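You operate a simulated robot arm through the tools that you are given. There is no shell and no other tool. Be economical: measure what you need, move in short steps, check, and stop when the job is done.

Carry out the task below with a simulated robot arm. There is one attempt and no reset: what you move stays moved.

Task
Wind the green torque spanner down to 20 NM and put it away in the lower drawer.
Fine: drawer shut again.
Where things are to end (x, y in the base frame): green torque spanner within 0.06 m of [0.64, 0.04].

It is judged by the outcome, as a careful person would: the job done as asked, and still so three seconds after it is handed in. It fails if anything else is knocked over, pushed out of place, dropped, spilled or broken.

Robot
A 7-joint arm with a two-finger parallel gripper on a trunk, on a base that drives. Base frame: it is fixed to the floor where the robot stands at the start and does not move with it; the origin is under the middle of the robot, x ahead of it, y to its left, z up; the surface under the hand at the start is at about z = 0.86. Lengths are in m, angles in rad, forces in N, time in s.
With the tool pointing down near the work surface it reaches from about 0.52 to 0.96 m from the robot's upright axis, wherever it stands. Its first joint turns from -2.897 to 2.897 rad. Places, roughly: green spanner knob [0.8, 0, 0.9]; inside of the lower drawer [0.7, 0, 0.5]; lower drawer [0.6, 0, 0.6]. Payload 3.91 kg.
The TCP is the grasp point between the finger pads, 0.03 m short of the fingertips. In the tool frame z runs along the fingers and y along their closing line. The gripper opens to 0.11 m. The fingers are 0.02 m wide and 0.01 m thick; the gripper's body (0.048 by 0.112 m) begins 0.055 m behind the TCP.
Orientation is that of the tool frame in the base frame, as [roll, pitch, yaw] about the fixed x, y, z axes, in that order (R = Rz(yaw) Ry(pitch) Rx(roll)). With the fingers straight down and closing along the base's y, the tool's x points along the base's -x, its y along +y and its z along -z.

Tools
- The arm moves only by the tool apply_moves. Its argument "moves" is a list of rows, each a list of 6 numbers: the shift along the tool's x, y, z in units of 250 mm (1.0 is 250 mm), then the turn, a rotation vector about the tool's x, y, z in units of 180 degrees (1.0 is 180 degrees). In form: [[dx, dy, dz, wx, wy, wz], ...]. A call has 1 to 12 rows; each row is the pose to reach, as a shift and turn from the pose commanded when the call began, along the tool's axes at that moment. "grip" is the gripper command, from -1 (shut) to 1 (fully open), values between in proportion, set as the call begins (left out, the last holds). A call with a number of a shift or a turn outside -1 to 1 is refused whole. A row lasts 0.2 s, in which the tool goes at most 0.05 m and 0.15 rad; a call with a longer step from one row to the next is refused whole, and so is a gripper value outside its range. Where a pose cannot be reached the arm comes as near as it can. A force on the tool above 40 N (or 10 N above the force at the start of the call, whichever is more), or a blocked arm, ends the call early, and 0.2 s more pass. Each finger travels about 0.072 m/s and halts on what it meets, pressing with about 42 N; the grip force reading is that of the motor and also rises with nothing between the fingers. The clock runs only during rows and for 0.2 s after the last one: add rows that repeat a pose to give the fingers time. The reply holds the time, the measured pose of the TCP, the force on the tool along the base axes, the opening and the grip force, in the units named above and with some noise, with the torque about the TCP (base axes, N m) and any sound that the robot's microphone picked up, and new pictures: "views" is both (left out), scene, wrist or none.
- Cameras (640 x 400 px; columns grow to the right, rows downward): "scene" is now at [0.2391, 0.0188, 1.4082]; the picture's right is [0.26, -0.97, 0.00], its down [-0.79, -0.21, -0.57] and it looks along [0.55, 0.15, -0.82] (base axes); focal length 232 px, centre (320, 200). "wrist" rides on the gripper at [0.072, 0.017, -0.103] in the tool frame; the picture's right is [-0.23, 0.97, 0.00], its down [-0.76, -0.18, -0.62] and it looks along [-0.61, -0.14, 0.78] (tool axes); focal length 222 px, centre (320, 200). There is no depth. A picture from a camera that has moved, and an enlarged one, comes with that camera's place and axes in the base frame and with its lens.
- move_column(by): slides the trunk up (or, below 0, down) by that many m; the arm and the scene camera ride with it, the base frame stays. It gives what a move gives, with no picture.
- base_move(legs): drives the robot by 1 to 6 legs, each [ahead, left, turn to the left] in m, m and rad, along the robot's own axes; the way and the turn of a leg run together, so that a leg with both is an arc; at most 1.5 m and 3.142 rad a leg. The arm and the cameras ride along, it lands a little off, and it stops where it bumps. It gives what a move gives, and a new picture of the scene camera.
- turn_head(pan, tilt): turns the head with the scene camera to pan (to the left, within 1.501 rad either way) and tilt (down, from -0.506 to 1.204), counted from straight ahead of the robot. It gives what a move gives, and a new picture of the scene camera.
- inspect(camera, box): a new picture of the part [left, top, right, bottom] of that camera's present view, enlarged. It takes no simulated time.
- sign_off(): hands the job in; it is judged then, once.

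Go step by step. Nothing tells you exact positions but the pictures and the camera data: compare them with the known pose of the tool, close in by small moves and look again before you grip or let go. The budget is 120 turns and 260 pictures, counting those below and the enlarged ones. Unless the task says otherwise, let go and move clear before handing in, and close with one line.

The tools are called after "Request:" by a JSON object that holds its "method" and its "body". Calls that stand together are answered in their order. apply_moves: Moves the arm, as the interface text tells. Its arguments: {"type":"object","properties":{"moves":{"type":"array"},"grip":{"type":"number"},"views":{"type":"string","enum":["both","scene","wrist","none"]}},"required":["moves"]} The other tools are called the same way: move_column (by) slides the trunk up or down; base_move (legs) drives the base; turn_head (pan, tilt) turns the head that bears the scene camera; inspect (camera, box) takes an enlarged picture of a part of a camera's view; sign_off () hands the job in.

At the start:

```text
clock: 0.0
ee_pos: [0.55, 0.0823, 1.1788]
orientation: [-3.141, 0.0, -3.141]
contact_force: [-0.3, 0.2, -0.2]
moment: [-0.01, 0.03, -0.05]
grip_width: 0.1103
grip_force: 0.0
trunk travel left (down, up): [-0.625, 0.057]
robot x, y, heading: [0.0001, -0.0011, -0.005]
head pan, tilt: [0.26, 0.963]
```

scene: 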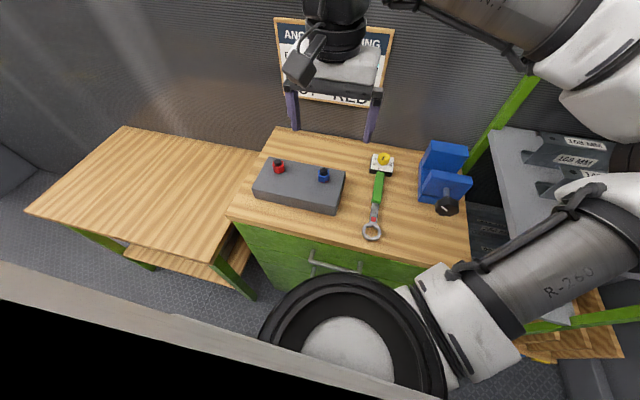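
wrist: 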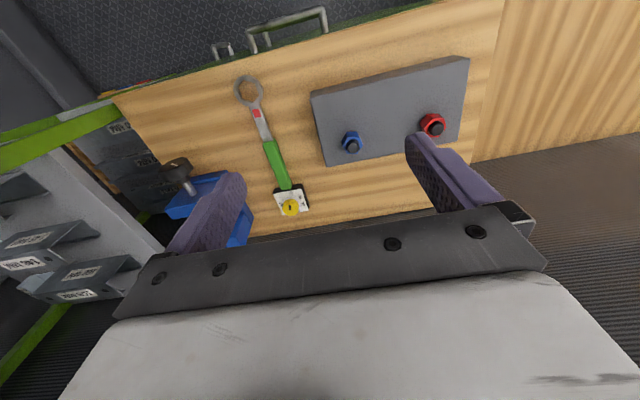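

I see a bench with a green spanner that has a yellow knob and a dial at its far end, a grey block, and a drawer front with a handle. I'll enlarge the spanner and the sign before moving.

Request:
{"method": "inspect", "body": {"camera": "scene", "box": [340, 140, 420, 250]}}

Request:
{"method": "inspect", "body": {"camera": "scene", "box": [260, 10, 410, 110]}}

Request:
{"method": "inspect", "body": {"camera": "wrist", "box": [220, 60, 340, 230]}}

Request:
{"method": "inspect", "body": {"camera": "scene", "box": [230, 210, 480, 310]}}

```text
3.64 times, centred on (380, 195) of scene
camera zoom: at [0.2391, 0.0188, 1.4082], right [0.26, -0.97, 0.0], down [-0.79, -0.21, -0.57], along [0.55, 0.15, -0.82], focal length 844 px, centre (102, 218)
```

zoom: 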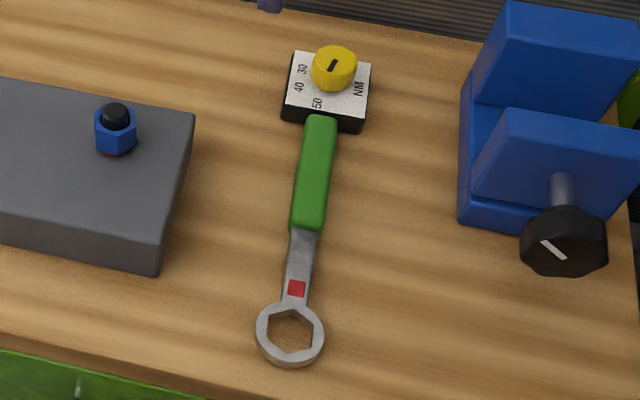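

```text
4.00 times, centred on (335, 60) of scene
camera zoom: at [0.2391, 0.0188, 1.4082], right [0.26, -0.97, 0.0], down [-0.79, -0.21, -0.57], along [0.55, 0.15, -0.82], focal length 929 px, centre (260, 760)
```

zoom: 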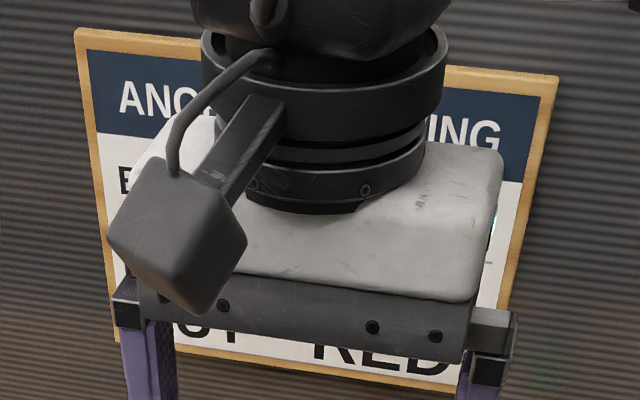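

```text
2.35 times, centred on (280, 145) of wrist
camera zoom: at [0.4774, 0.099, 1.281], right [0.23, 0.97, 0.0], down [0.76, -0.18, 0.62], along [0.61, -0.14, -0.78], focal length 523 px, centre (414, 329)
```

zoom: 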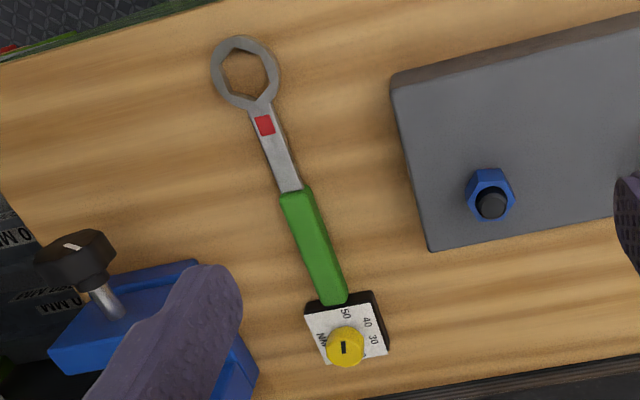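

```text
2.56 times, centred on (355, 260) of scene
camera zoom: at [0.2391, 0.0188, 1.4082], right [0.26, -0.97, 0.0], down [-0.79, -0.21, -0.57], along [0.55, 0.15, -0.82], focal length 594 px, centre (230, 46)
```

zoom: 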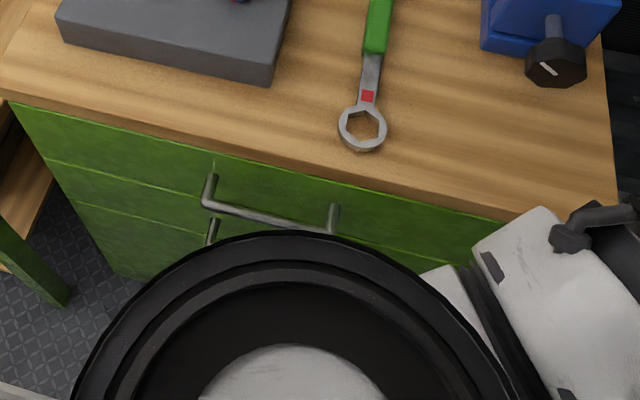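

The spanner lies roughly along x, with its ring near x=0.54 and its dial knob near (0.78, -0.04). I'll bring the wrist camera nearer to read the dial; that should also uncover the sign.

Request:
{"method": "apply_moves", "body": {"moves": [[-0.104, -0.088, 0.08, 0, 0, 0], [-0.208, -0.176, 0.16, 0, 0, 0], [-0.312, -0.264, 0.24, 0, 0, 0], [-0.416, -0.352, 0.32, 0, 0, 0], [-0.52, -0.44, 0.4, 0, 0, 0], [-0.52, -0.44, 0.4, 0, 0, 0]]}}

Request:
{"method": "inspect", "body": {"camera": "wrist", "box": [220, 110, 420, 235]}}

Request:
{"method": "inspect", "body": {"camera": "scene", "box": [260, 10, 410, 110]}}

```text
clock: 1.4
ee_pos: [0.6791, -0.0145, 1.0828]
orientation: [-3.127, 0.008, -3.137]
contact_force: [0.6, 0.4, -1.3]
moment: [-0.02, 0.01, 0.02]
grip_width: 0.1101
grip_force: 0.1
trunk travel left (down, up): [-0.625, 0.057]
robot x, y, heading: [-0.0012, 0.0005, 0.007]
head pan, tilt: [0.26, 0.963]
camera scene: at [0.232, 0.034, 1.4094], right [0.26, -0.97, 0.01], down [-0.79, -0.22, -0.57], along [0.56, 0.14, -0.82], focal length 232 px, centre (320, 200)
camera wrist: at [0.6057, 0.0035, 1.1844], right [0.22, 0.98, -0.01], down [0.76, -0.16, 0.63], along [0.61, -0.15, -0.77], focal length 222 px, centre (320, 200)
```

scene: 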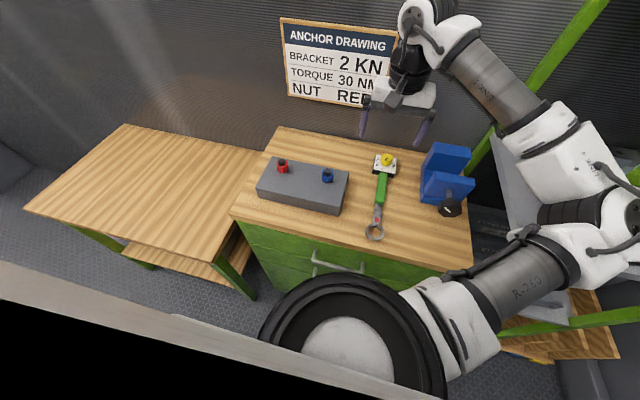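
wrist: 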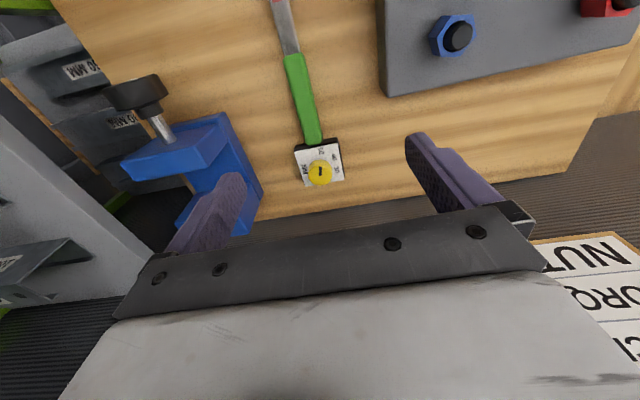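

```text
3.20 times, centred on (320, 172) of wrist
camera zoom: at [0.6057, 0.0035, 1.1844], right [0.22, 0.98, -0.01], down [0.76, -0.16, 0.63], along [0.61, -0.15, -0.77], focal length 711 px, centre (320, 288)
```

zoom: 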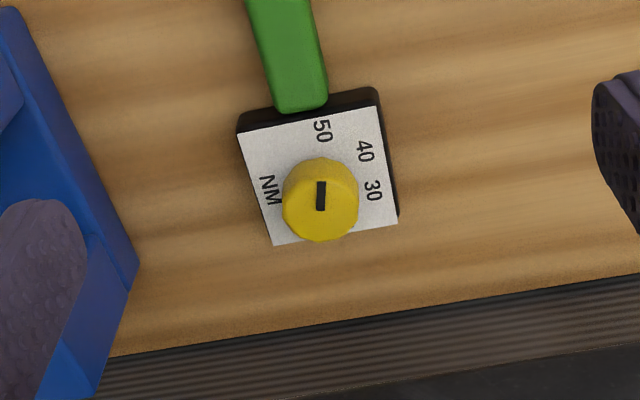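

```text
4.00 times, centred on (335, 60) of scene
camera zoom: at [0.232, 0.034, 1.4094], right [0.26, -0.97, 0.01], down [-0.79, -0.22, -0.57], along [0.56, 0.14, -0.82], focal length 929 px, centre (260, 760)
```

zoom: 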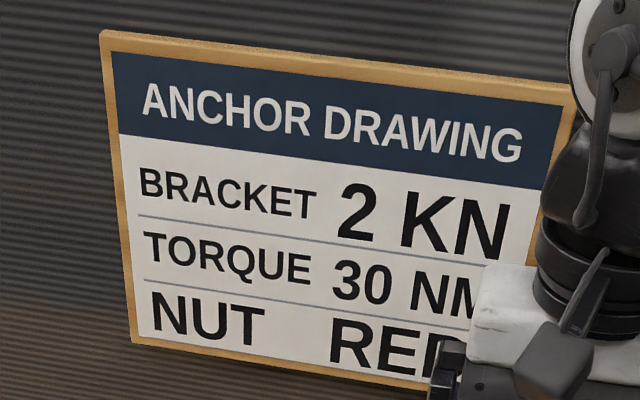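

The dial shows 50, 40 and 30, with the mark apparently at 50; 20 is hidden behind the knob. I'll move further forward to look down on the dial.

Request:
{"method": "apply_moves", "body": {"moves": [[-0.18, 0, 0, 0, 0, 0], [-0.36, 0, 0, 0, 0, 0], [-0.52, 0, 0, 0, 0, 0], [-0.52, 0, 0, 0, 0, 0]], "views": "wrist"}}

Request:
{"method": "inspect", "body": {"camera": "wrist", "box": [240, 20, 400, 120]}}

Request:
{"method": "inspect", "body": {"camera": "scene", "box": [360, 140, 420, 180]}}

```text
clock: 2.4
ee_pos: [0.8134, -0.031, 1.076]
orientation: [3.141, 0.0, -3.141]
contact_force: [-0.6, -0.2, 0.2]
moment: [-0.04, -0.02, 0.0]
grip_width: 0.11
grip_force: 0.0
trunk travel left (down, up): [-0.625, 0.057]
robot x, y, heading: [-0.0013, -0.0016, 0.001]
head pan, tilt: [0.26, 0.963]
camera wrist: at [0.7421, -0.0133, 1.1782], right [0.23, 0.97, 0.0], down [0.76, -0.18, 0.62], along [0.61, -0.14, -0.78], focal length 222 px, centre (320, 200)
```

wrist: 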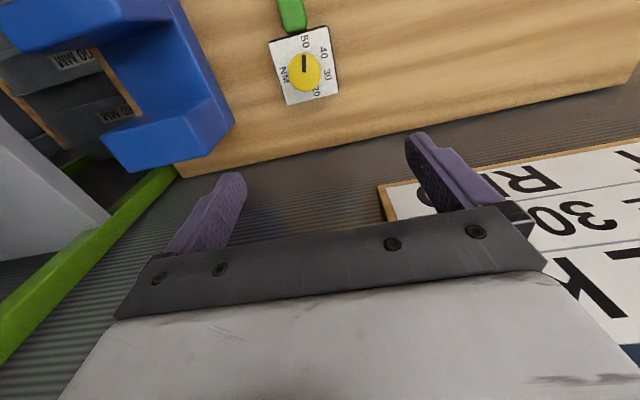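

```text
4.00 times, centred on (320, 70) of wrist
camera zoom: at [0.7421, -0.0133, 1.1782], right [0.23, 0.97, 0.0], down [0.76, -0.18, 0.62], along [0.61, -0.14, -0.78], focal length 888 px, centre (320, 720)
```

zoom: 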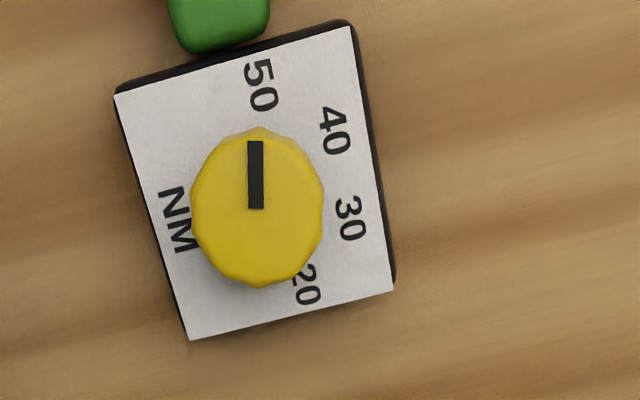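

```text
10.00 times, centred on (390, 160) of scene
camera zoom: at [0.2392, 0.0185, 1.4083], right [0.26, -0.97, 0.0], down [-0.79, -0.21, -0.57], along [0.55, 0.15, -0.82], focal length 2322 px, centre (-380, 600)
```

zoom: 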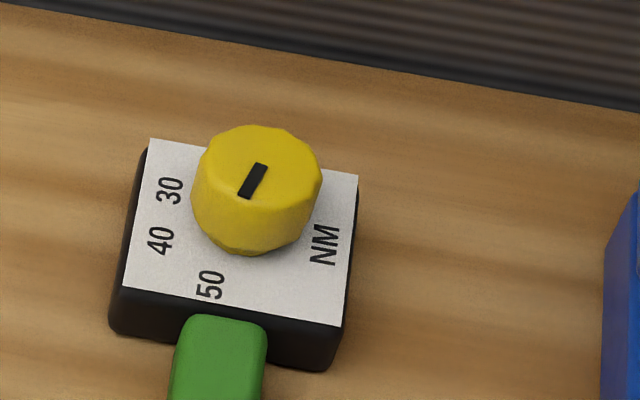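

The dial is clear: marks are 50° apart, the pointer is at 50, and 20 is 150° clockwise seen from above. The knob is at about (0.780, -0.038), its top near z 0.905 and the plate near 0.88. I'll pre-rotate the hand 75° the other way above the knob.

Request:
{"method": "apply_moves", "body": {"moves": [[0.015, -0.003, 0, 0, 0, -0.0463], [0.03, -0.006, 0, 0, 0, -0.0926], [0.045, -0.009, 0, 0, 0, -0.1389], [0.06, -0.012, 0, 0, 0, -0.1852], [0.075, -0.015, 0, 0, 0, -0.2315], [0.09, -0.018, 0.05, 0, 0, -0.2778], [0.105, -0.022, 0.1, 0, 0, -0.3241], [0.12, -0.025, 0.15, 0, 0, -0.3704], [0.133, -0.028, 0.2, 0, 0, -0.4167], [0.133, -0.028, 0.3, 0, 0, -0.4167], [0.133, -0.028, 0.4, 0, 0, -0.4167], [0.133, -0.028, 0.4, 0, 0, -0.4167]]}}

Request:
{"method": "inspect", "body": {"camera": "scene", "box": [340, 100, 440, 200]}}

```text
clock: 5.0
ee_pos: [0.6259, 0.0899, 0.9523]
orientation: [-3.096, 0.01, -1.932]
contact_force: [-0.9, 1.0, 0.5]
moment: [-0.01, 0.0, 0.0]
grip_width: 0.1102
grip_force: 0.0
out of reach, approached as far as the arm can: row 5, 6, 7, 8, 9, 10, 11, 12
trunk travel left (down, up): [-0.625, 0.057]
robot x, y, heading: [-0.002, 0.002, 0.003]
head pan, tilt: [0.26, 0.963]
camera scene: at [0.2378, 0.0194, 1.4085], right [0.26, -0.97, 0.0], down [-0.79, -0.21, -0.57], along [0.55, 0.15, -0.82], focal length 232 px, centre (320, 200)
camera wrist: at [0.58, 0.0301, 1.0531], right [-0.83, 0.56, -0.04], down [0.41, 0.65, 0.64], along [0.38, 0.51, -0.77], focal length 222 px, centre (320, 200)
```

scene: 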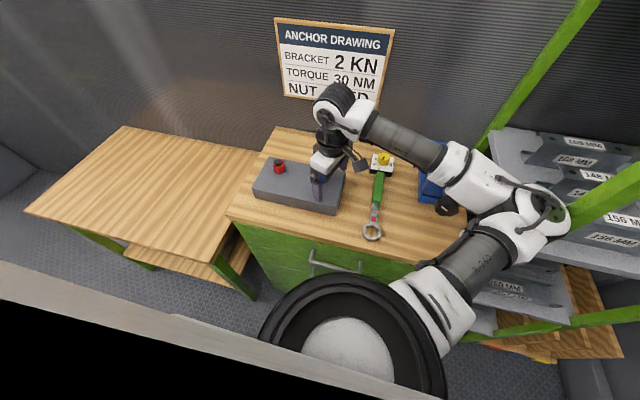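
wrist: 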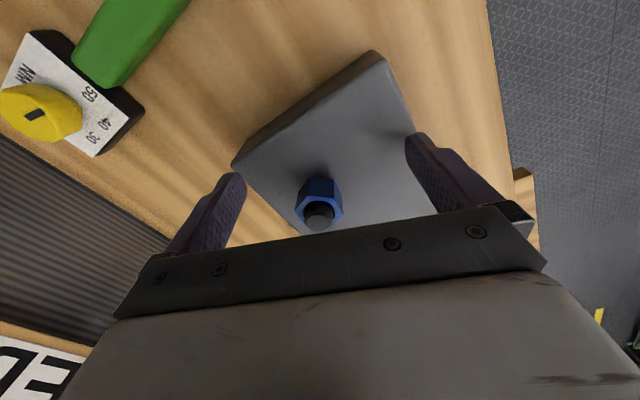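

```text
4.00 times, centred on (390, 150) of scene
camera zoom: at [0.2378, 0.0194, 1.4085], right [0.26, -0.97, 0.0], down [-0.79, -0.21, -0.57], along [0.55, 0.15, -0.82], focal length 929 px, centre (40, 400)
```

zoom: 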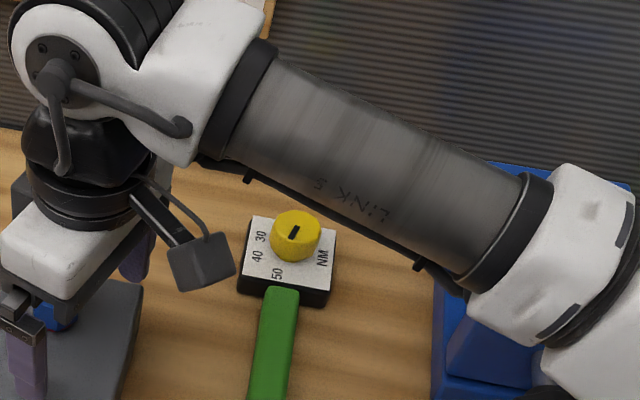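

The hand hit a wrist limit turning that way and drifted sideways, without touching anything. I'll first go straight up in small steps and see which frame the commands follow.

Request:
{"method": "apply_moves", "body": {"moves": [[0, 0, -0.1, 0, 0, 0], [0, 0, -0.2, 0, 0, 0], [0, 0, -0.3, 0, 0, 0], [0, 0, -0.4, 0, 0, 0], [0, 0, -0.4, 0, 0, 0]]}}

```text
clock: 6.2
ee_pos: [0.6263, 0.0883, 1.055]
orientation: [-3.101, 0.011, -1.934]
contact_force: [0.0, -0.2, -0.3]
moment: [-0.03, 0.0, 0.01]
grip_width: 0.1097
grip_force: 0.1
trunk travel left (down, up): [-0.625, 0.057]
robot x, y, heading: [0.0007, -0.0003, 0.002]
head pan, tilt: [0.26, 0.963]
camera scene: at [0.2391, 0.0188, 1.4082], right [0.26, -0.97, 0.0], down [-0.79, -0.21, -0.57], along [0.55, 0.15, -0.82], focal length 232 px, centre (320, 200)
camera wrist: at [0.5812, 0.0269, 1.1558], right [-0.83, 0.56, -0.04], down [0.41, 0.65, 0.64], along [0.38, 0.51, -0.77], focal length 222 px, centre (320, 200)
```

scene: 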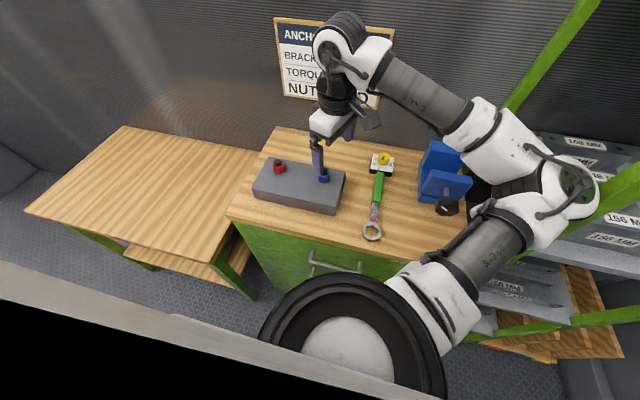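
wrist: 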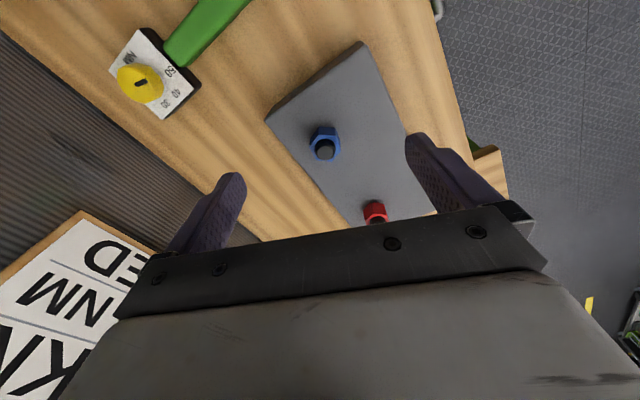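

Commands continue from the pose actually reached, which is good. I'll turn back to the starting yaw and go above the knob at z about 1.05.

Request:
{"method": "apply_moves", "body": {"moves": [[0.028, -0.084, 0, 0, 0, 0.0428], [0.056, -0.168, 0, 0, 0, 0.0855], [0.084, -0.252, 0, 0, 0, 0.1283], [0.112, -0.336, 0, 0, 0, 0.171], [0.14, -0.42, 0, 0, 0, 0.2138], [0.168, -0.503, 0, 0, 0, 0.2565], [0.196, -0.587, 0, 0, 0, 0.2993], [0.224, -0.671, 0, 0, 0, 0.342], [0.2525, -0.755, 0, 0, 0, 0.3847], [0.2525, -0.755, 0, 0, 0, 0.3847]], "views": "scene"}}

```text
clock: 8.4
ee_pos: [0.7835, -0.0384, 1.0633]
orientation: [-3.137, 0.042, 3.14]
contact_force: [0.1, 0.2, -0.9]
moment: [0.02, -0.01, 0.0]
grip_width: 0.1098
grip_force: 0.1
trunk travel left (down, up): [-0.625, 0.057]
robot x, y, heading: [-0.001, 0.0011, 0.002]
head pan, tilt: [0.26, 0.963]
camera scene: at [0.239, 0.0189, 1.4082], right [0.26, -0.97, 0.0], down [-0.79, -0.21, -0.57], along [0.55, 0.15, -0.82], focal length 232 px, centre (320, 200)
```

scene: 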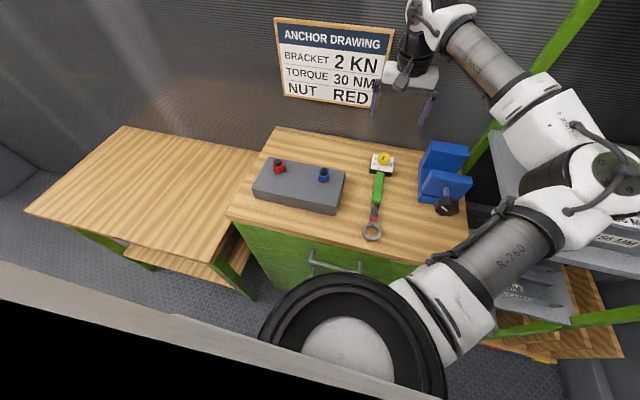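

Now above the knob with a small pitch error. I'll level the hand and descend to about z 0.96 to check alignment.

Request:
{"method": "apply_moves", "body": {"moves": [[0.008, 0, 0.1, 0, 0.0134, 0], [0.016, 0, 0.2, 0, 0.0134, 0], [0.024, 0, 0.3, 0, 0.0134, 0], [0.031, 0, 0.4, 0, 0.0134, 0], [0.031, 0, 0.4, 0, 0.0134, 0]]}}

Request:
{"method": "inspect", "body": {"camera": "scene", "box": [340, 90, 440, 190]}}

```text
clock: 9.6
ee_pos: [0.7802, -0.0359, 0.9657]
orientation: [-3.13, 0.001, -3.138]
contact_force: [-0.3, -0.2, -0.2]
moment: [-0.01, -0.03, 0.0]
grip_width: 0.1099
grip_force: 0.1
trunk travel left (down, up): [-0.625, 0.057]
robot x, y, heading: [0.0014, -0.0048, 0.004]
head pan, tilt: [0.26, 0.963]
camera scene: at [0.2385, 0.0243, 1.4085], right [0.26, -0.97, 0.0], down [-0.79, -0.21, -0.57], along [0.55, 0.14, -0.82], focal length 232 px, centre (320, 200)
camera wrist: at [0.7085, -0.0176, 1.0675], right [0.22, 0.97, -0.01], down [0.76, -0.17, 0.63], along [0.61, -0.15, -0.78], focal length 222 px, centre (320, 200)
```

scene: 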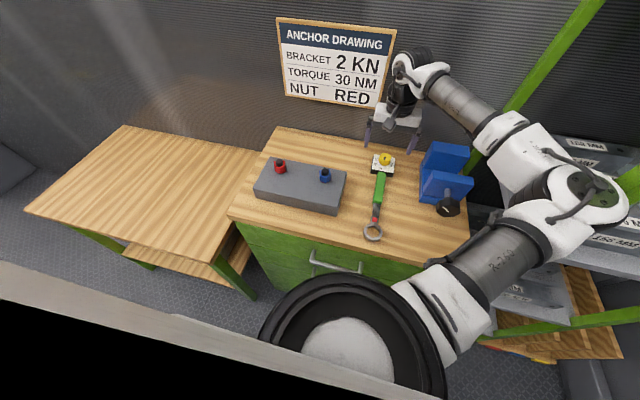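
wrist: 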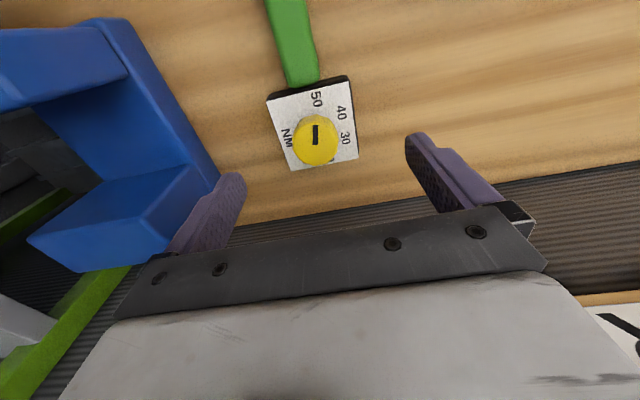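

```text
4.00 times, centred on (390, 140) of scene
camera zoom: at [0.2385, 0.0243, 1.4085], right [0.26, -0.97, 0.0], down [-0.79, -0.21, -0.57], along [0.55, 0.14, -0.82], focal length 929 px, centre (40, 440)
```

zoom: 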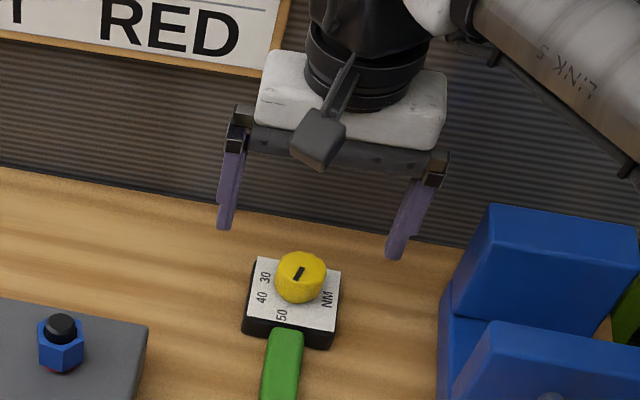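

The knob projects to (0.779, -0.039), under the hand. I'll descend to z 0.917 and close on it.

Request:
{"method": "apply_moves", "body": {"moves": [[0.003, -0.009, 0.1, 0, 0, 0], [0.003, -0.009, 0.17, 0, 0, 0], [0.003, -0.009, 0.195, 0, 0, 0], [0.003, -0.009, 0.195, 0, 0, 0]]}}

Request:
{"method": "inspect", "body": {"camera": "scene", "box": [350, 110, 430, 190]}}

```text
clock: 10.6
ee_pos: [0.7772, -0.0352, 0.9201]
orientation: [-3.126, 0.002, -3.138]
contact_force: [-0.2, 1.2, 0.7]
moment: [0.01, -0.01, 0.05]
grip_width: 0.1098
grip_force: 0.1
trunk travel left (down, up): [-0.625, 0.057]
robot x, y, heading: [0.0035, -0.0032, -0.001]
head pan, tilt: [0.26, 0.963]
camera scene: at [0.2362, 0.0289, 1.4088], right [0.26, -0.97, 0.01], down [-0.79, -0.22, -0.57], along [0.55, 0.14, -0.82], focal length 232 px, centre (320, 200)
camera wrist: at [0.7048, -0.0168, 1.0211], right [0.22, 0.97, -0.01], down [0.76, -0.17, 0.63], along [0.61, -0.15, -0.78], focal length 222 px, centre (320, 200)
```

scene: 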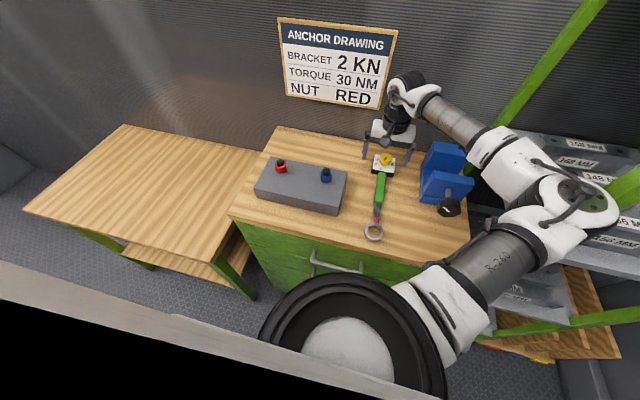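
wrist: 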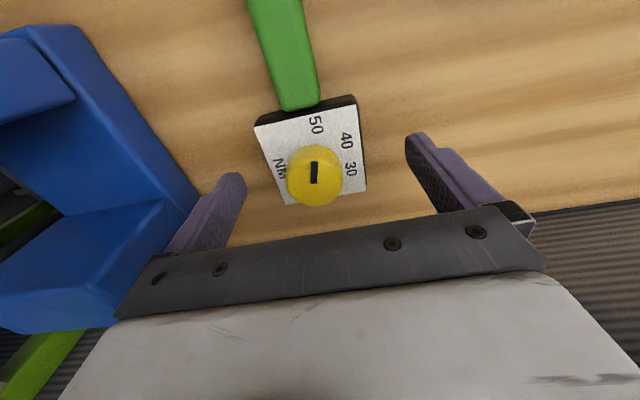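

```text
5.00 times, centred on (390, 150) of scene
camera zoom: at [0.2362, 0.0289, 1.4088], right [0.26, -0.97, 0.01], down [-0.79, -0.22, -0.57], along [0.55, 0.14, -0.82], focal length 1161 px, centre (-30, 450)
```

zoom: 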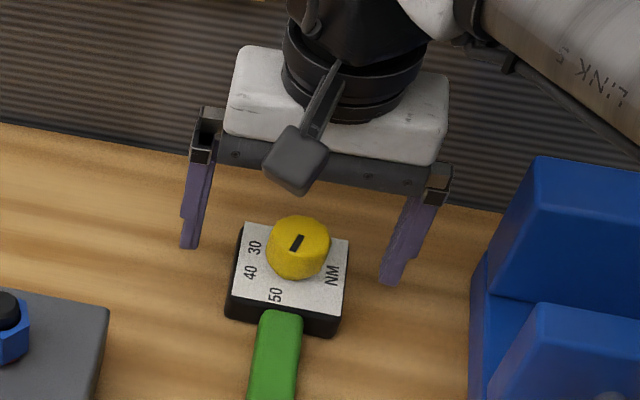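

Relative to the hand, the knob is about 3–4 mm further in +x and -y. I'll correct for that and close.

Request:
{"method": "apply_moves", "body": {"moves": [[-0.012, -0.018, 0.01, 0, 0, 0], [-0.012, -0.018, 0.01, 0, 0, 0]], "views": "none"}}

Request:
{"method": "apply_moves", "body": {"moves": [[0, 0, 0, 0, 0, 0], [0, 0, 0, 0, 0, 0], [0, 0, 0, 0, 0, 0], [0, 0, 0, 0, 0, 0], [0, 0, 0, 0, 0, 0]], "grip": -0.7}}

Request:
{"method": "inspect", "body": {"camera": "scene", "box": [350, 110, 430, 190]}}

```text
clock: 11.2
ee_pos: [0.7805, -0.0384, 0.9148]
orientation: [-3.128, 0.003, -3.137]
contact_force: [-0.5, 0.5, 0.4]
moment: [0.05, -0.03, -0.02]
grip_width: 0.1101
grip_force: 0.1
trunk travel left (down, up): [-0.625, 0.057]
robot x, y, heading: [0.0031, 0.0041, 0.002]
head pan, tilt: [0.26, 0.963]
```

```text
clock: 12.4
ee_pos: [0.7807, -0.0392, 0.9158]
orientation: [-3.128, 0.002, -3.135]
contact_force: [1.5, -0.7, 3.8]
moment: [0.26, -0.03, -0.04]
grip_width: 0.0344
grip_force: 42.1
trunk travel left (down, up): [-0.625, 0.057]
robot x, y, heading: [-0.0013, -0.0008, 0.005]
head pan, tilt: [0.26, 0.963]
camera scene: at [0.2368, 0.0291, 1.4084], right [0.26, -0.97, 0.01], down [-0.79, -0.22, -0.57], along [0.55, 0.14, -0.82], focal length 232 px, centre (320, 200)
camera wrist: at [0.7085, -0.0206, 1.0178], right [0.22, 0.97, -0.01], down [0.76, -0.17, 0.63], along [0.61, -0.15, -0.78], focal length 222 px, centre (320, 200)
```

scene: 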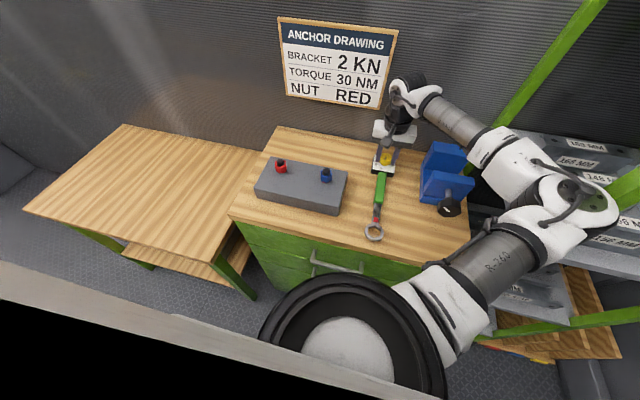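
wrist: 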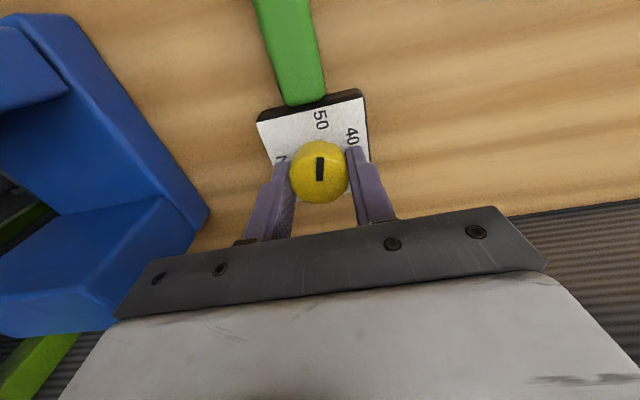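

```text
5.00 times, centred on (390, 150) of scene
camera zoom: at [0.2368, 0.0291, 1.4084], right [0.26, -0.97, 0.01], down [-0.79, -0.22, -0.57], along [0.55, 0.14, -0.82], focal length 1161 px, centre (-30, 450)
```

zoom: 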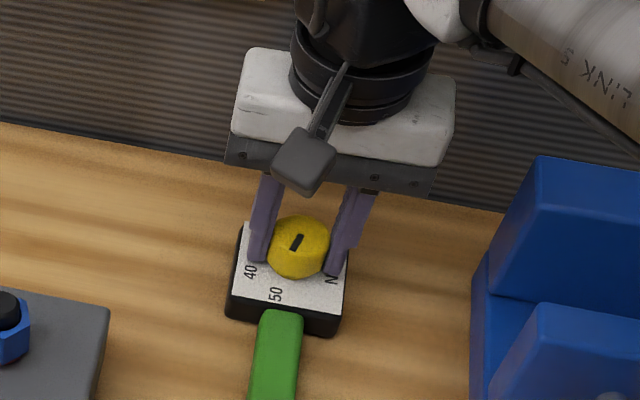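

The grip on the knob is good. I'll turn 24° clockwise as a test and see whether the spanner follows.

Request:
{"method": "apply_moves", "body": {"moves": [[0, 0, 0, 0, 0, 0.033], [0, 0, 0, 0, 0, 0.067], [0, 0, 0, 0, 0, 0.1], [0, 0, 0, 0, 0, 0.133], [0, 0, 0, 0, 0, 0.133]]}}

Request:
{"method": "inspect", "body": {"camera": "scene", "box": [340, 120, 440, 245]}}

```text
clock: 12.8
ee_pos: [0.7806, -0.0364, 0.9165]
orientation: [-3.133, 0.002, 3.083]
contact_force: [0.1, 0.9, 0.4]
moment: [-0.02, -0.28, 0.02]
grip_width: 0.0346
grip_force: 41.8
trunk travel left (down, up): [-0.625, 0.057]
robot x, y, heading: [0.0015, -0.0008, 0.004]
head pan, tilt: [0.26, 0.963]
stopped in row 1: the force on the tool passed its limit at 46 N (the readings are from after the stop); the commanded pose is now the measured one
camera scene: at [0.2351, 0.0265, 1.4085], right [0.26, -0.97, 0.01], down [-0.79, -0.22, -0.57], along [0.55, 0.14, -0.82], focal length 232 px, centre (320, 200)
camera wrist: at [0.7091, -0.0147, 1.0186], right [0.28, 0.96, -0.01], down [0.75, -0.22, 0.63], along [0.6, -0.18, -0.78], focal length 222 px, centre (320, 200)
```

scene: 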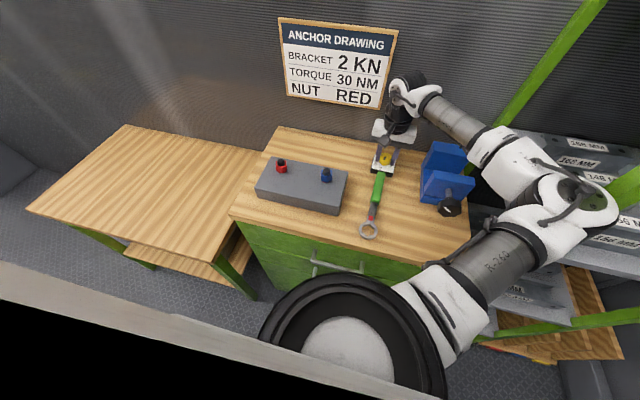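
wrist: 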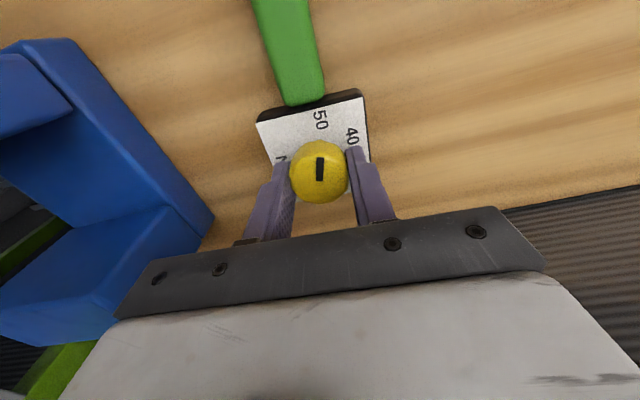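

```text
3.20 times, centred on (390, 182) of scene
camera zoom: at [0.2351, 0.0265, 1.4085], right [0.26, -0.97, 0.01], down [-0.79, -0.22, -0.57], along [0.55, 0.14, -0.82], focal length 743 px, centre (96, 256)
```

zoom: 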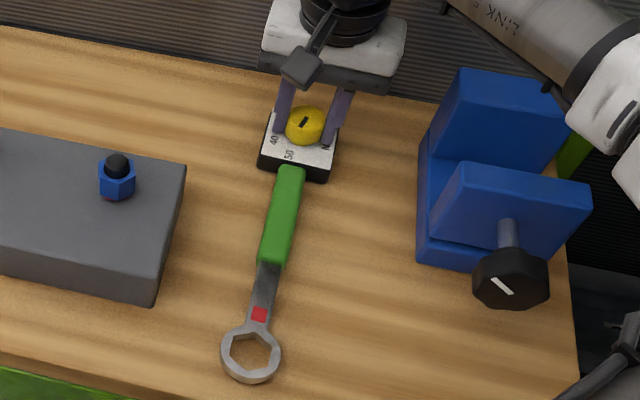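

The whole spanner swung with the knob, so it isn't held and needs clamping or bracing. I'll open the gripper, back off, and study the blue vise and grey block.

Request:
{"method": "apply_moves", "body": {"moves": [[0, 0, 0, 0, 0, 0], [0, 0, 0, 0, 0, 0], [0, 0, 0, 0, 0, 0], [0, 0, -0.15, 0, 0, 0], [0, 0, -0.3, 0, 0, 0], [0, 0, -0.45, 0, 0, 0], [0, 0, -0.6, 0, 0, 0], [0, 0, -0.7, 0, 0, 0]], "grip": 0.6}}

Request:
{"method": "inspect", "body": {"camera": "scene", "box": [400, 130, 490, 225]}}

Request:
{"method": "inspect", "body": {"camera": "scene", "box": [240, 140, 390, 240]}}

```text
clock: 14.6
ee_pos: [0.7827, -0.0445, 1.0898]
orientation: [-3.137, -0.001, 3.079]
contact_force: [0.4, -0.3, 0.1]
moment: [0.04, 0.02, -0.03]
grip_width: 0.0882
grip_force: 0.1
trunk travel left (down, up): [-0.625, 0.057]
robot x, y, heading: [-0.0012, 0.0021, -0.004]
head pan, tilt: [0.26, 0.963]
camera scene: at [0.2388, 0.0192, 1.4085], right [0.26, -0.97, 0.0], down [-0.79, -0.21, -0.57], along [0.55, 0.15, -0.82], focal length 232 px, centre (320, 200)
camera wrist: at [0.7111, -0.0219, 1.1915], right [0.29, 0.96, 0.0], down [0.75, -0.22, 0.62], along [0.6, -0.18, -0.78], focal length 222 px, centre (320, 200)
```

scene: 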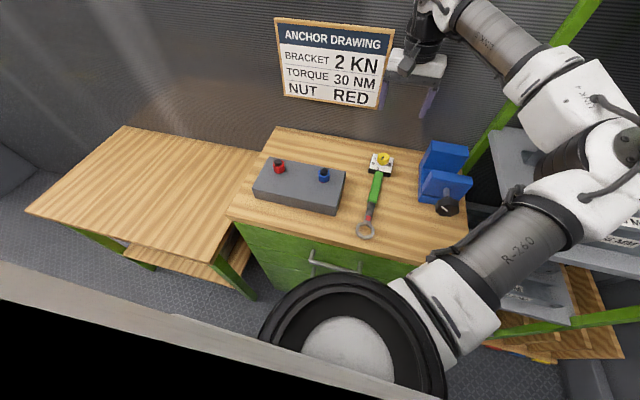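
wrist: 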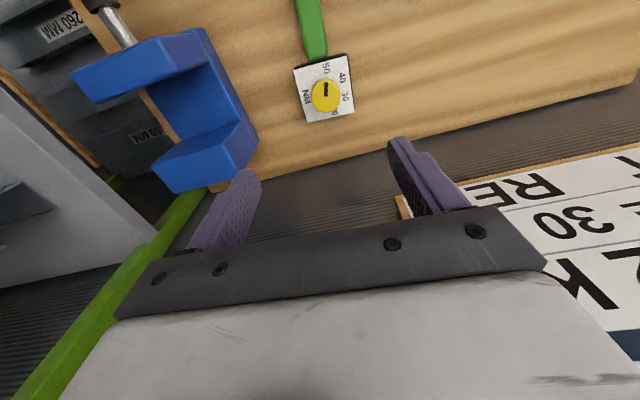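

```text
4.21 times, centred on (445, 178) of scene
camera zoom: at [0.2388, 0.0192, 1.4085], right [0.26, -0.97, 0.0], down [-0.79, -0.21, -0.57], along [0.55, 0.15, -0.82], focal length 978 px, centre (-206, 295)
```

zoom: 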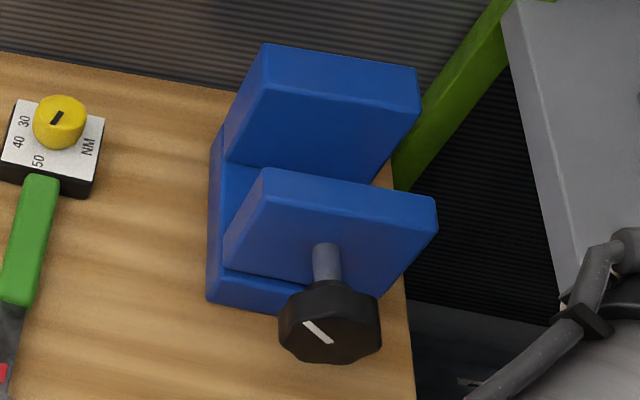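

```text
4.00 times, centred on (315, 190) of scene
camera zoom: at [0.2388, 0.0192, 1.4085], right [0.26, -0.97, 0.0], down [-0.79, -0.21, -0.57], along [0.55, 0.15, -0.82], focal length 929 px, centre (340, 240)
```

zoom: 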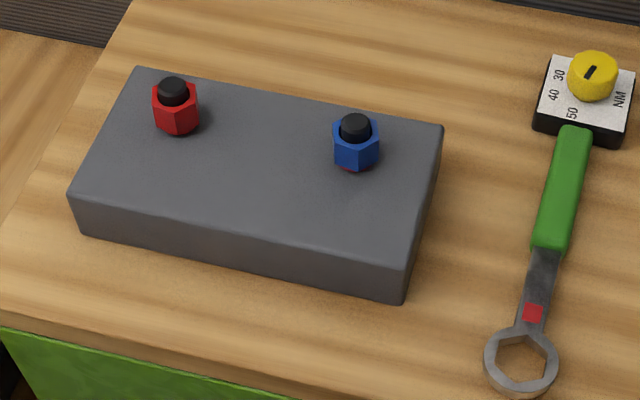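

The grey block's right face is at about y=0.064. With a lever of roughly 0.2 m, bracing the spanner shaft against it takes only a couple of newtons, so the heavy block should not move. I'll check the knob's current location closely before regripping.

Request:
{"method": "inspect", "body": {"camera": "wrist", "box": [265, 40, 385, 140]}}

```text
4.00 times, centred on (325, 90) of wrist
camera zoom: at [0.7111, -0.0219, 1.1915], right [0.29, 0.96, 0.0], down [0.75, -0.22, 0.62], along [0.6, -0.18, -0.78], focal length 888 px, centre (300, 640)
```

zoom: 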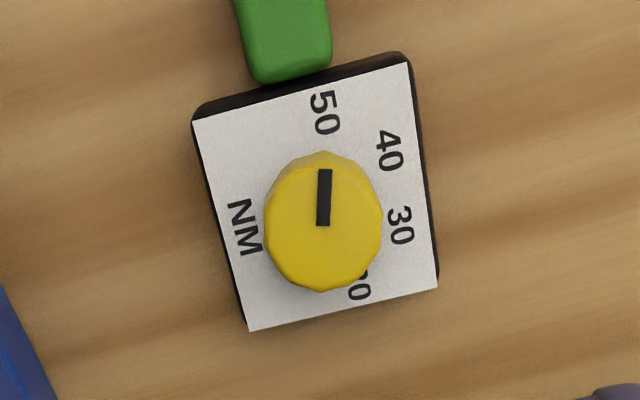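

The knob is still at 50 and centred near (0.780, -0.036). I'll descend and regrip.

Request:
{"method": "apply_moves", "body": {"moves": [[0.006, 0.02, 0.15, 0, 0, 0], [0.011, 0.035, 0.3, 0, 0, 0], [0.011, 0.035, 0.45, 0, 0, 0], [0.011, 0.035, 0.58, 0, 0, 0], [0.011, 0.035, 0.66, 0, 0, 0], [0.011, 0.035, 0.69, 0, 0, 0], [0.011, 0.035, 0.69, 0, 0, 0]], "views": "wrist"}}

Request:
{"method": "apply_moves", "body": {"moves": [[0, 0, 0, 0, 0, 0], [0, 0, 0, 0, 0, 0], [0, 0, 0, 0, 0, 0], [0, 0, 0, 0, 0, 0]], "grip": -0.7, "views": "wrist"}}

```text
clock: 16.2
ee_pos: [0.7703, -0.0391, 0.9232]
orientation: [-3.139, 0.007, 3.067]
contact_force: [-0.5, 0.1, 0.6]
moment: [0.01, -0.02, 0.0]
grip_width: 0.0881
grip_force: 0.2
trunk travel left (down, up): [-0.625, 0.057]
robot x, y, heading: [-0.0002, -0.0028, -0.003]
head pan, tilt: [0.26, 0.963]
camera wrist: at [0.6982, -0.0156, 1.0253], right [0.3, 0.95, 0.0], down [0.74, -0.23, 0.63], along [0.6, -0.19, -0.78], focal length 222 px, centre (320, 200)
```

wrist: 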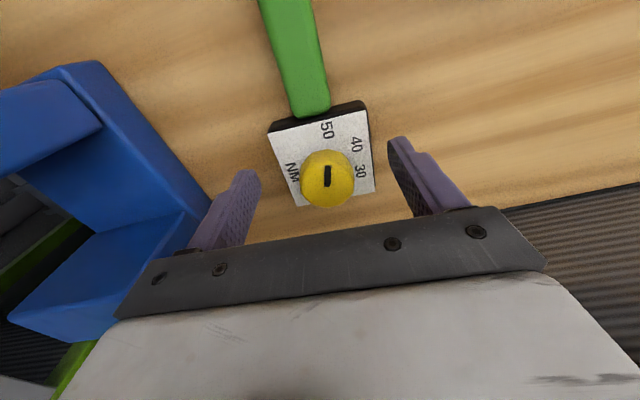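

```text
clock: 17.2
ee_pos: [0.7689, -0.0376, 0.9241]
orientation: [-3.138, 0.007, 3.068]
contact_force: [0.9, 1.7, -0.1]
moment: [-0.01, -0.25, 0.0]
grip_width: 0.034
grip_force: 42.1
trunk travel left (down, up): [-0.625, 0.057]
robot x, y, heading: [-0.0019, -0.0002, -0.001]
head pan, tilt: [0.26, 0.963]
camera wrist: at [0.6983, -0.016, 1.026], right [0.3, 0.95, 0.0], down [0.74, -0.23, 0.63], along [0.6, -0.19, -0.78], focal length 222 px, centre (320, 200)
```

wrist: 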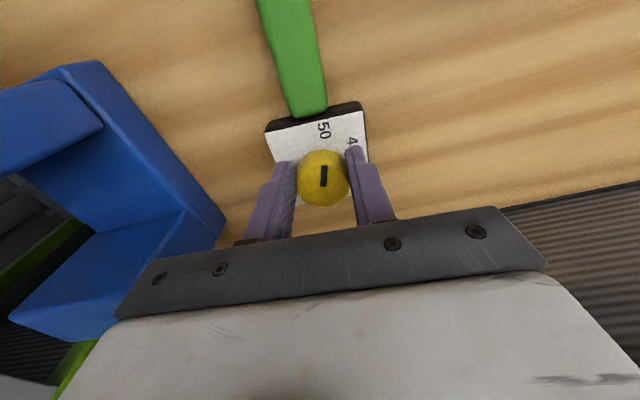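

The arm landed about 10 mm short in x and 7 mm high. I'll open slightly, recentre and close again.

Request:
{"method": "apply_moves", "body": {"moves": [[0, 0, 0, 0, 0, 0], [0, 0, 0, 0, 0, 0], [-0.04, 0.0, 0.028, 0, 0, 0], [-0.04, 0.0, 0.028, 0, 0, 0], [-0.04, 0, 0.028, 0, 0, 0]], "grip": 0.1, "views": "wrist"}}

Request:
{"method": "apply_moves", "body": {"moves": [[0, 0, 0, 0, 0, 0], [0, 0, 0, 0, 0, 0], [0, 0, 0, 0, 0, 0]], "grip": -0.7, "views": "wrist"}}

```text
clock: 18.4
ee_pos: [0.7914, -0.0328, 0.9113]
orientation: [-3.138, 0.002, 3.084]
contact_force: [0.0, 1.1, 12.1]
moment: [-0.45, 0.17, 0.05]
grip_width: 0.0606
grip_force: 0.1
trunk travel left (down, up): [-0.625, 0.057]
robot x, y, heading: [0.0016, 0.0002, 0.001]
head pan, tilt: [0.26, 0.963]
camera wrist: at [0.7197, -0.0114, 1.0144], right [0.28, 0.96, 0.0], down [0.75, -0.22, 0.62], along [0.6, -0.18, -0.78], focal length 222 px, centre (320, 200)
```

wrist: 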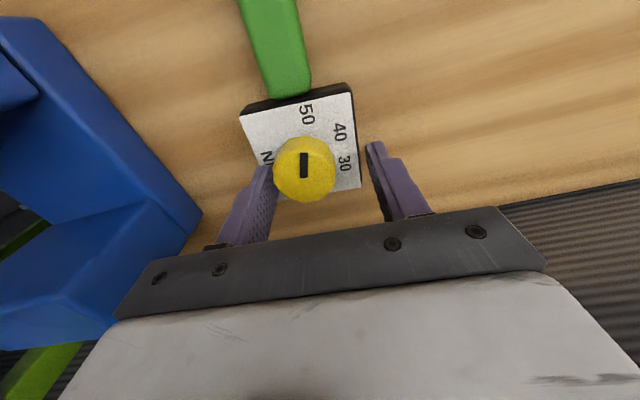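

```text
clock: 19.2
ee_pos: [0.7896, -0.0339, 0.9121]
orientation: [-3.139, 0.003, 3.078]
contact_force: [14.7, 5.4, 25.2]
moment: [0.14, 0.78, -0.05]
grip_width: 0.0347
grip_force: 41.6
trunk travel left (down, up): [-0.625, 0.057]
robot x, y, heading: [0.0016, 0.0051, 0.002]
head pan, tilt: [0.26, 0.963]
camera wrist: at [0.7185, -0.012, 1.0144], right [0.29, 0.96, 0.0], down [0.75, -0.22, 0.63], along [0.6, -0.18, -0.78], focal length 222 px, centre (320, 200)
```

wrist: 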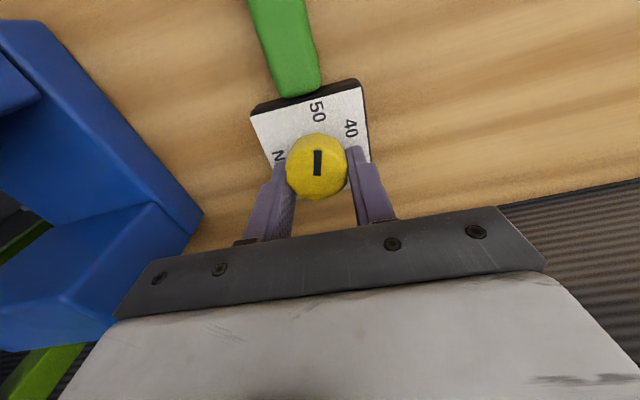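

The fingertips are pressing on the plate. I'll reopen slightly, lift 4 mm, move back 5 mm and reclose.

Request:
{"method": "apply_moves", "body": {"moves": [[0, 0, 0, 0, 0, 0], [0.02, 0.0, -0.016, 0, 0, 0], [0.02, 0.0, -0.016, 0, 0, 0], [0.02, 0, -0.016, 0, 0, 0]], "grip": -0.1, "views": "none"}}

Request:
{"method": "apply_moves", "body": {"moves": [[0, 0, 0, 0, 0, 0], [0, 0, 0, 0, 0, 0], [0, 0, 0, 0, 0, 0]], "grip": -0.7, "views": "wrist"}}

```text
clock: 20.2
ee_pos: [0.7748, -0.0391, 0.9157]
orientation: [-3.141, 0.001, 3.067]
contact_force: [-0.3, -0.5, 0.9]
moment: [-0.03, -0.04, -0.02]
grip_width: 0.05
grip_force: 0.4
trunk travel left (down, up): [-0.625, 0.057]
robot x, y, heading: [-0.0069, 0.0015, 0.003]
head pan, tilt: [0.26, 0.963]
```

```text
clock: 21.0
ee_pos: [0.7733, -0.0391, 0.9188]
orientation: [3.136, 0.001, 3.065]
contact_force: [0.4, -0.4, 0.1]
moment: [-0.06, -0.24, 0.01]
grip_width: 0.0343
grip_force: 42.3
trunk travel left (down, up): [-0.625, 0.057]
robot x, y, heading: [-0.0001, 0.0029, 0.004]
head pan, tilt: [0.26, 0.963]
camera wrist: at [0.7035, -0.0172, 1.0202], right [0.3, 0.95, 0.0], down [0.74, -0.24, 0.62], along [0.6, -0.19, -0.78], focal length 222 px, centre (320, 200)
```

wrist: 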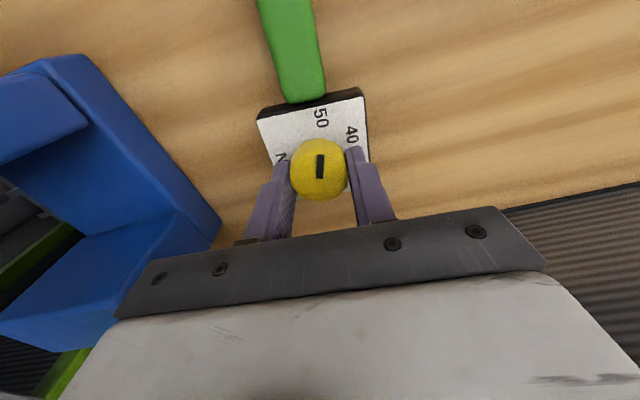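

Clean grip now, with no contact force. I'll rotate slowly, swinging the spanner towards the block as a brace.

Request:
{"method": "apply_moves", "body": {"moves": [[0, 0, 0, 0, 0, 0.015], [0, 0, 0, 0, 0, 0.03], [0, 0, 0, 0, 0, 0.045], [0, 0, 0, 0, 0, 0.06], [0, 0, 0, 0, 0, 0.075], [0, 0, 0, 0, 0, 0.09], [0, 0, 0, 0, 0, 0.09]], "views": "wrist"}}

Request:
{"method": "inspect", "body": {"camera": "scene", "box": [240, 130, 420, 245]}}

```text
clock: 22.6
ee_pos: [0.7835, -0.0386, 0.9157]
orientation: [-3.141, 0.002, 2.79]
contact_force: [5.7, -2.4, 6.0]
moment: [0.59, 1.28, -0.01]
grip_width: 0.0341
grip_force: 42.3
trunk travel left (down, up): [-0.625, 0.057]
robot x, y, heading: [0.0011, 0.0003, -0.004]
head pan, tilt: [0.26, 0.963]
camera wrist: at [0.7217, 0.0031, 1.0186], right [0.55, 0.84, 0.0], down [0.65, -0.43, 0.63], along [0.52, -0.34, -0.78], focal length 222 px, centre (320, 200)
```

wrist: 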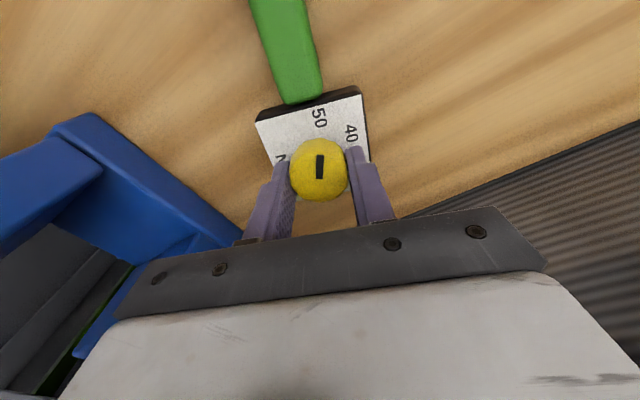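

```text
3.48 times, centred on (330, 188) of scene
camera zoom: at [0.2358, 0.02, 1.4091], right [0.26, -0.97, 0.0], down [-0.79, -0.21, -0.57], along [0.55, 0.15, -0.82], focal length 808 px, centre (285, 244)
```

zoom: 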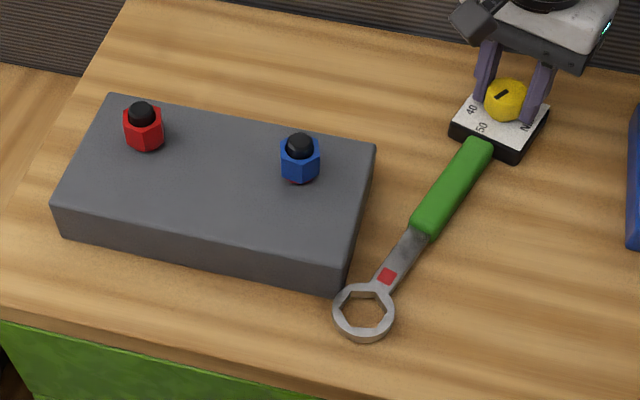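

The ring is nearly touching the block corner. I'll continue slowly and watch both block and dial.

Request:
{"method": "apply_moves", "body": {"moves": [[0, 0, 0, 0, 0, 0.012], [0, 0, 0, 0, 0, 0.024], [0, 0, 0, 0, 0, 0.036], [0, 0, 0, 0, 0, 0.048], [0, 0, 0, 0, 0, 0.06], [0, 0, 0, 0, 0, 0.06]], "views": "wrist"}}

Request:
{"method": "inspect", "body": {"camera": "scene", "box": [240, 130, 420, 245]}}

```text
clock: 24.0
ee_pos: [0.7885, -0.0304, 0.9157]
orientation: [3.141, 0.004, 2.61]
contact_force: [2.8, 5.6, 12.7]
moment: [0.5, 0.06, 0.01]
grip_width: 0.0342
grip_force: 42.1
trunk travel left (down, up): [-0.625, 0.057]
robot x, y, heading: [0.0023, -0.0004, 0.002]
head pan, tilt: [0.26, 0.963]
camera wrist: at [0.7338, 0.0202, 1.0184], right [0.69, 0.72, 0.0], down [0.56, -0.54, 0.63], along [0.45, -0.43, -0.78], focal length 222 px, centre (320, 200)
```

wrist: 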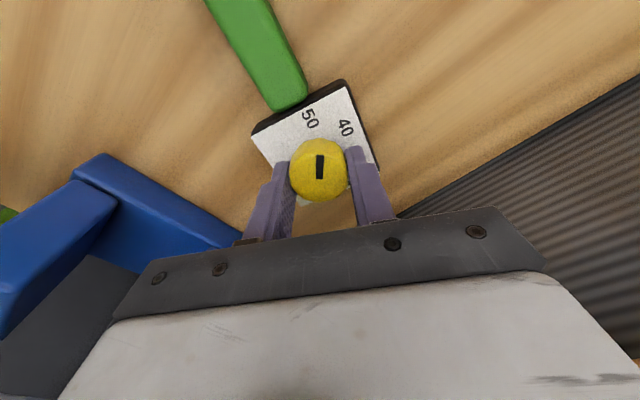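

```text
3.48 times, centred on (330, 188) of scene
camera zoom: at [0.2406, 0.0224, 1.4088], right [0.26, -0.97, 0.0], down [-0.79, -0.21, -0.57], along [0.55, 0.15, -0.82], focal length 808 px, centre (285, 244)
```

zoom: 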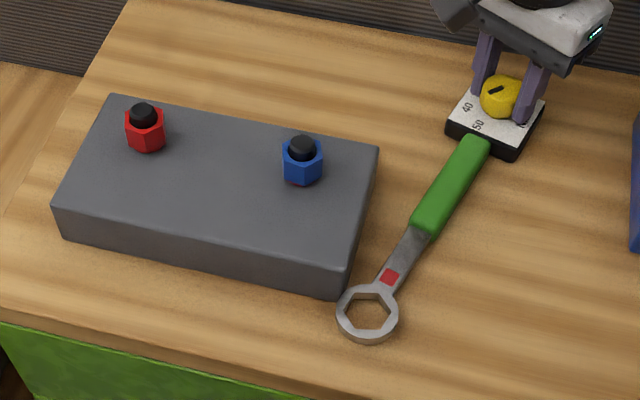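

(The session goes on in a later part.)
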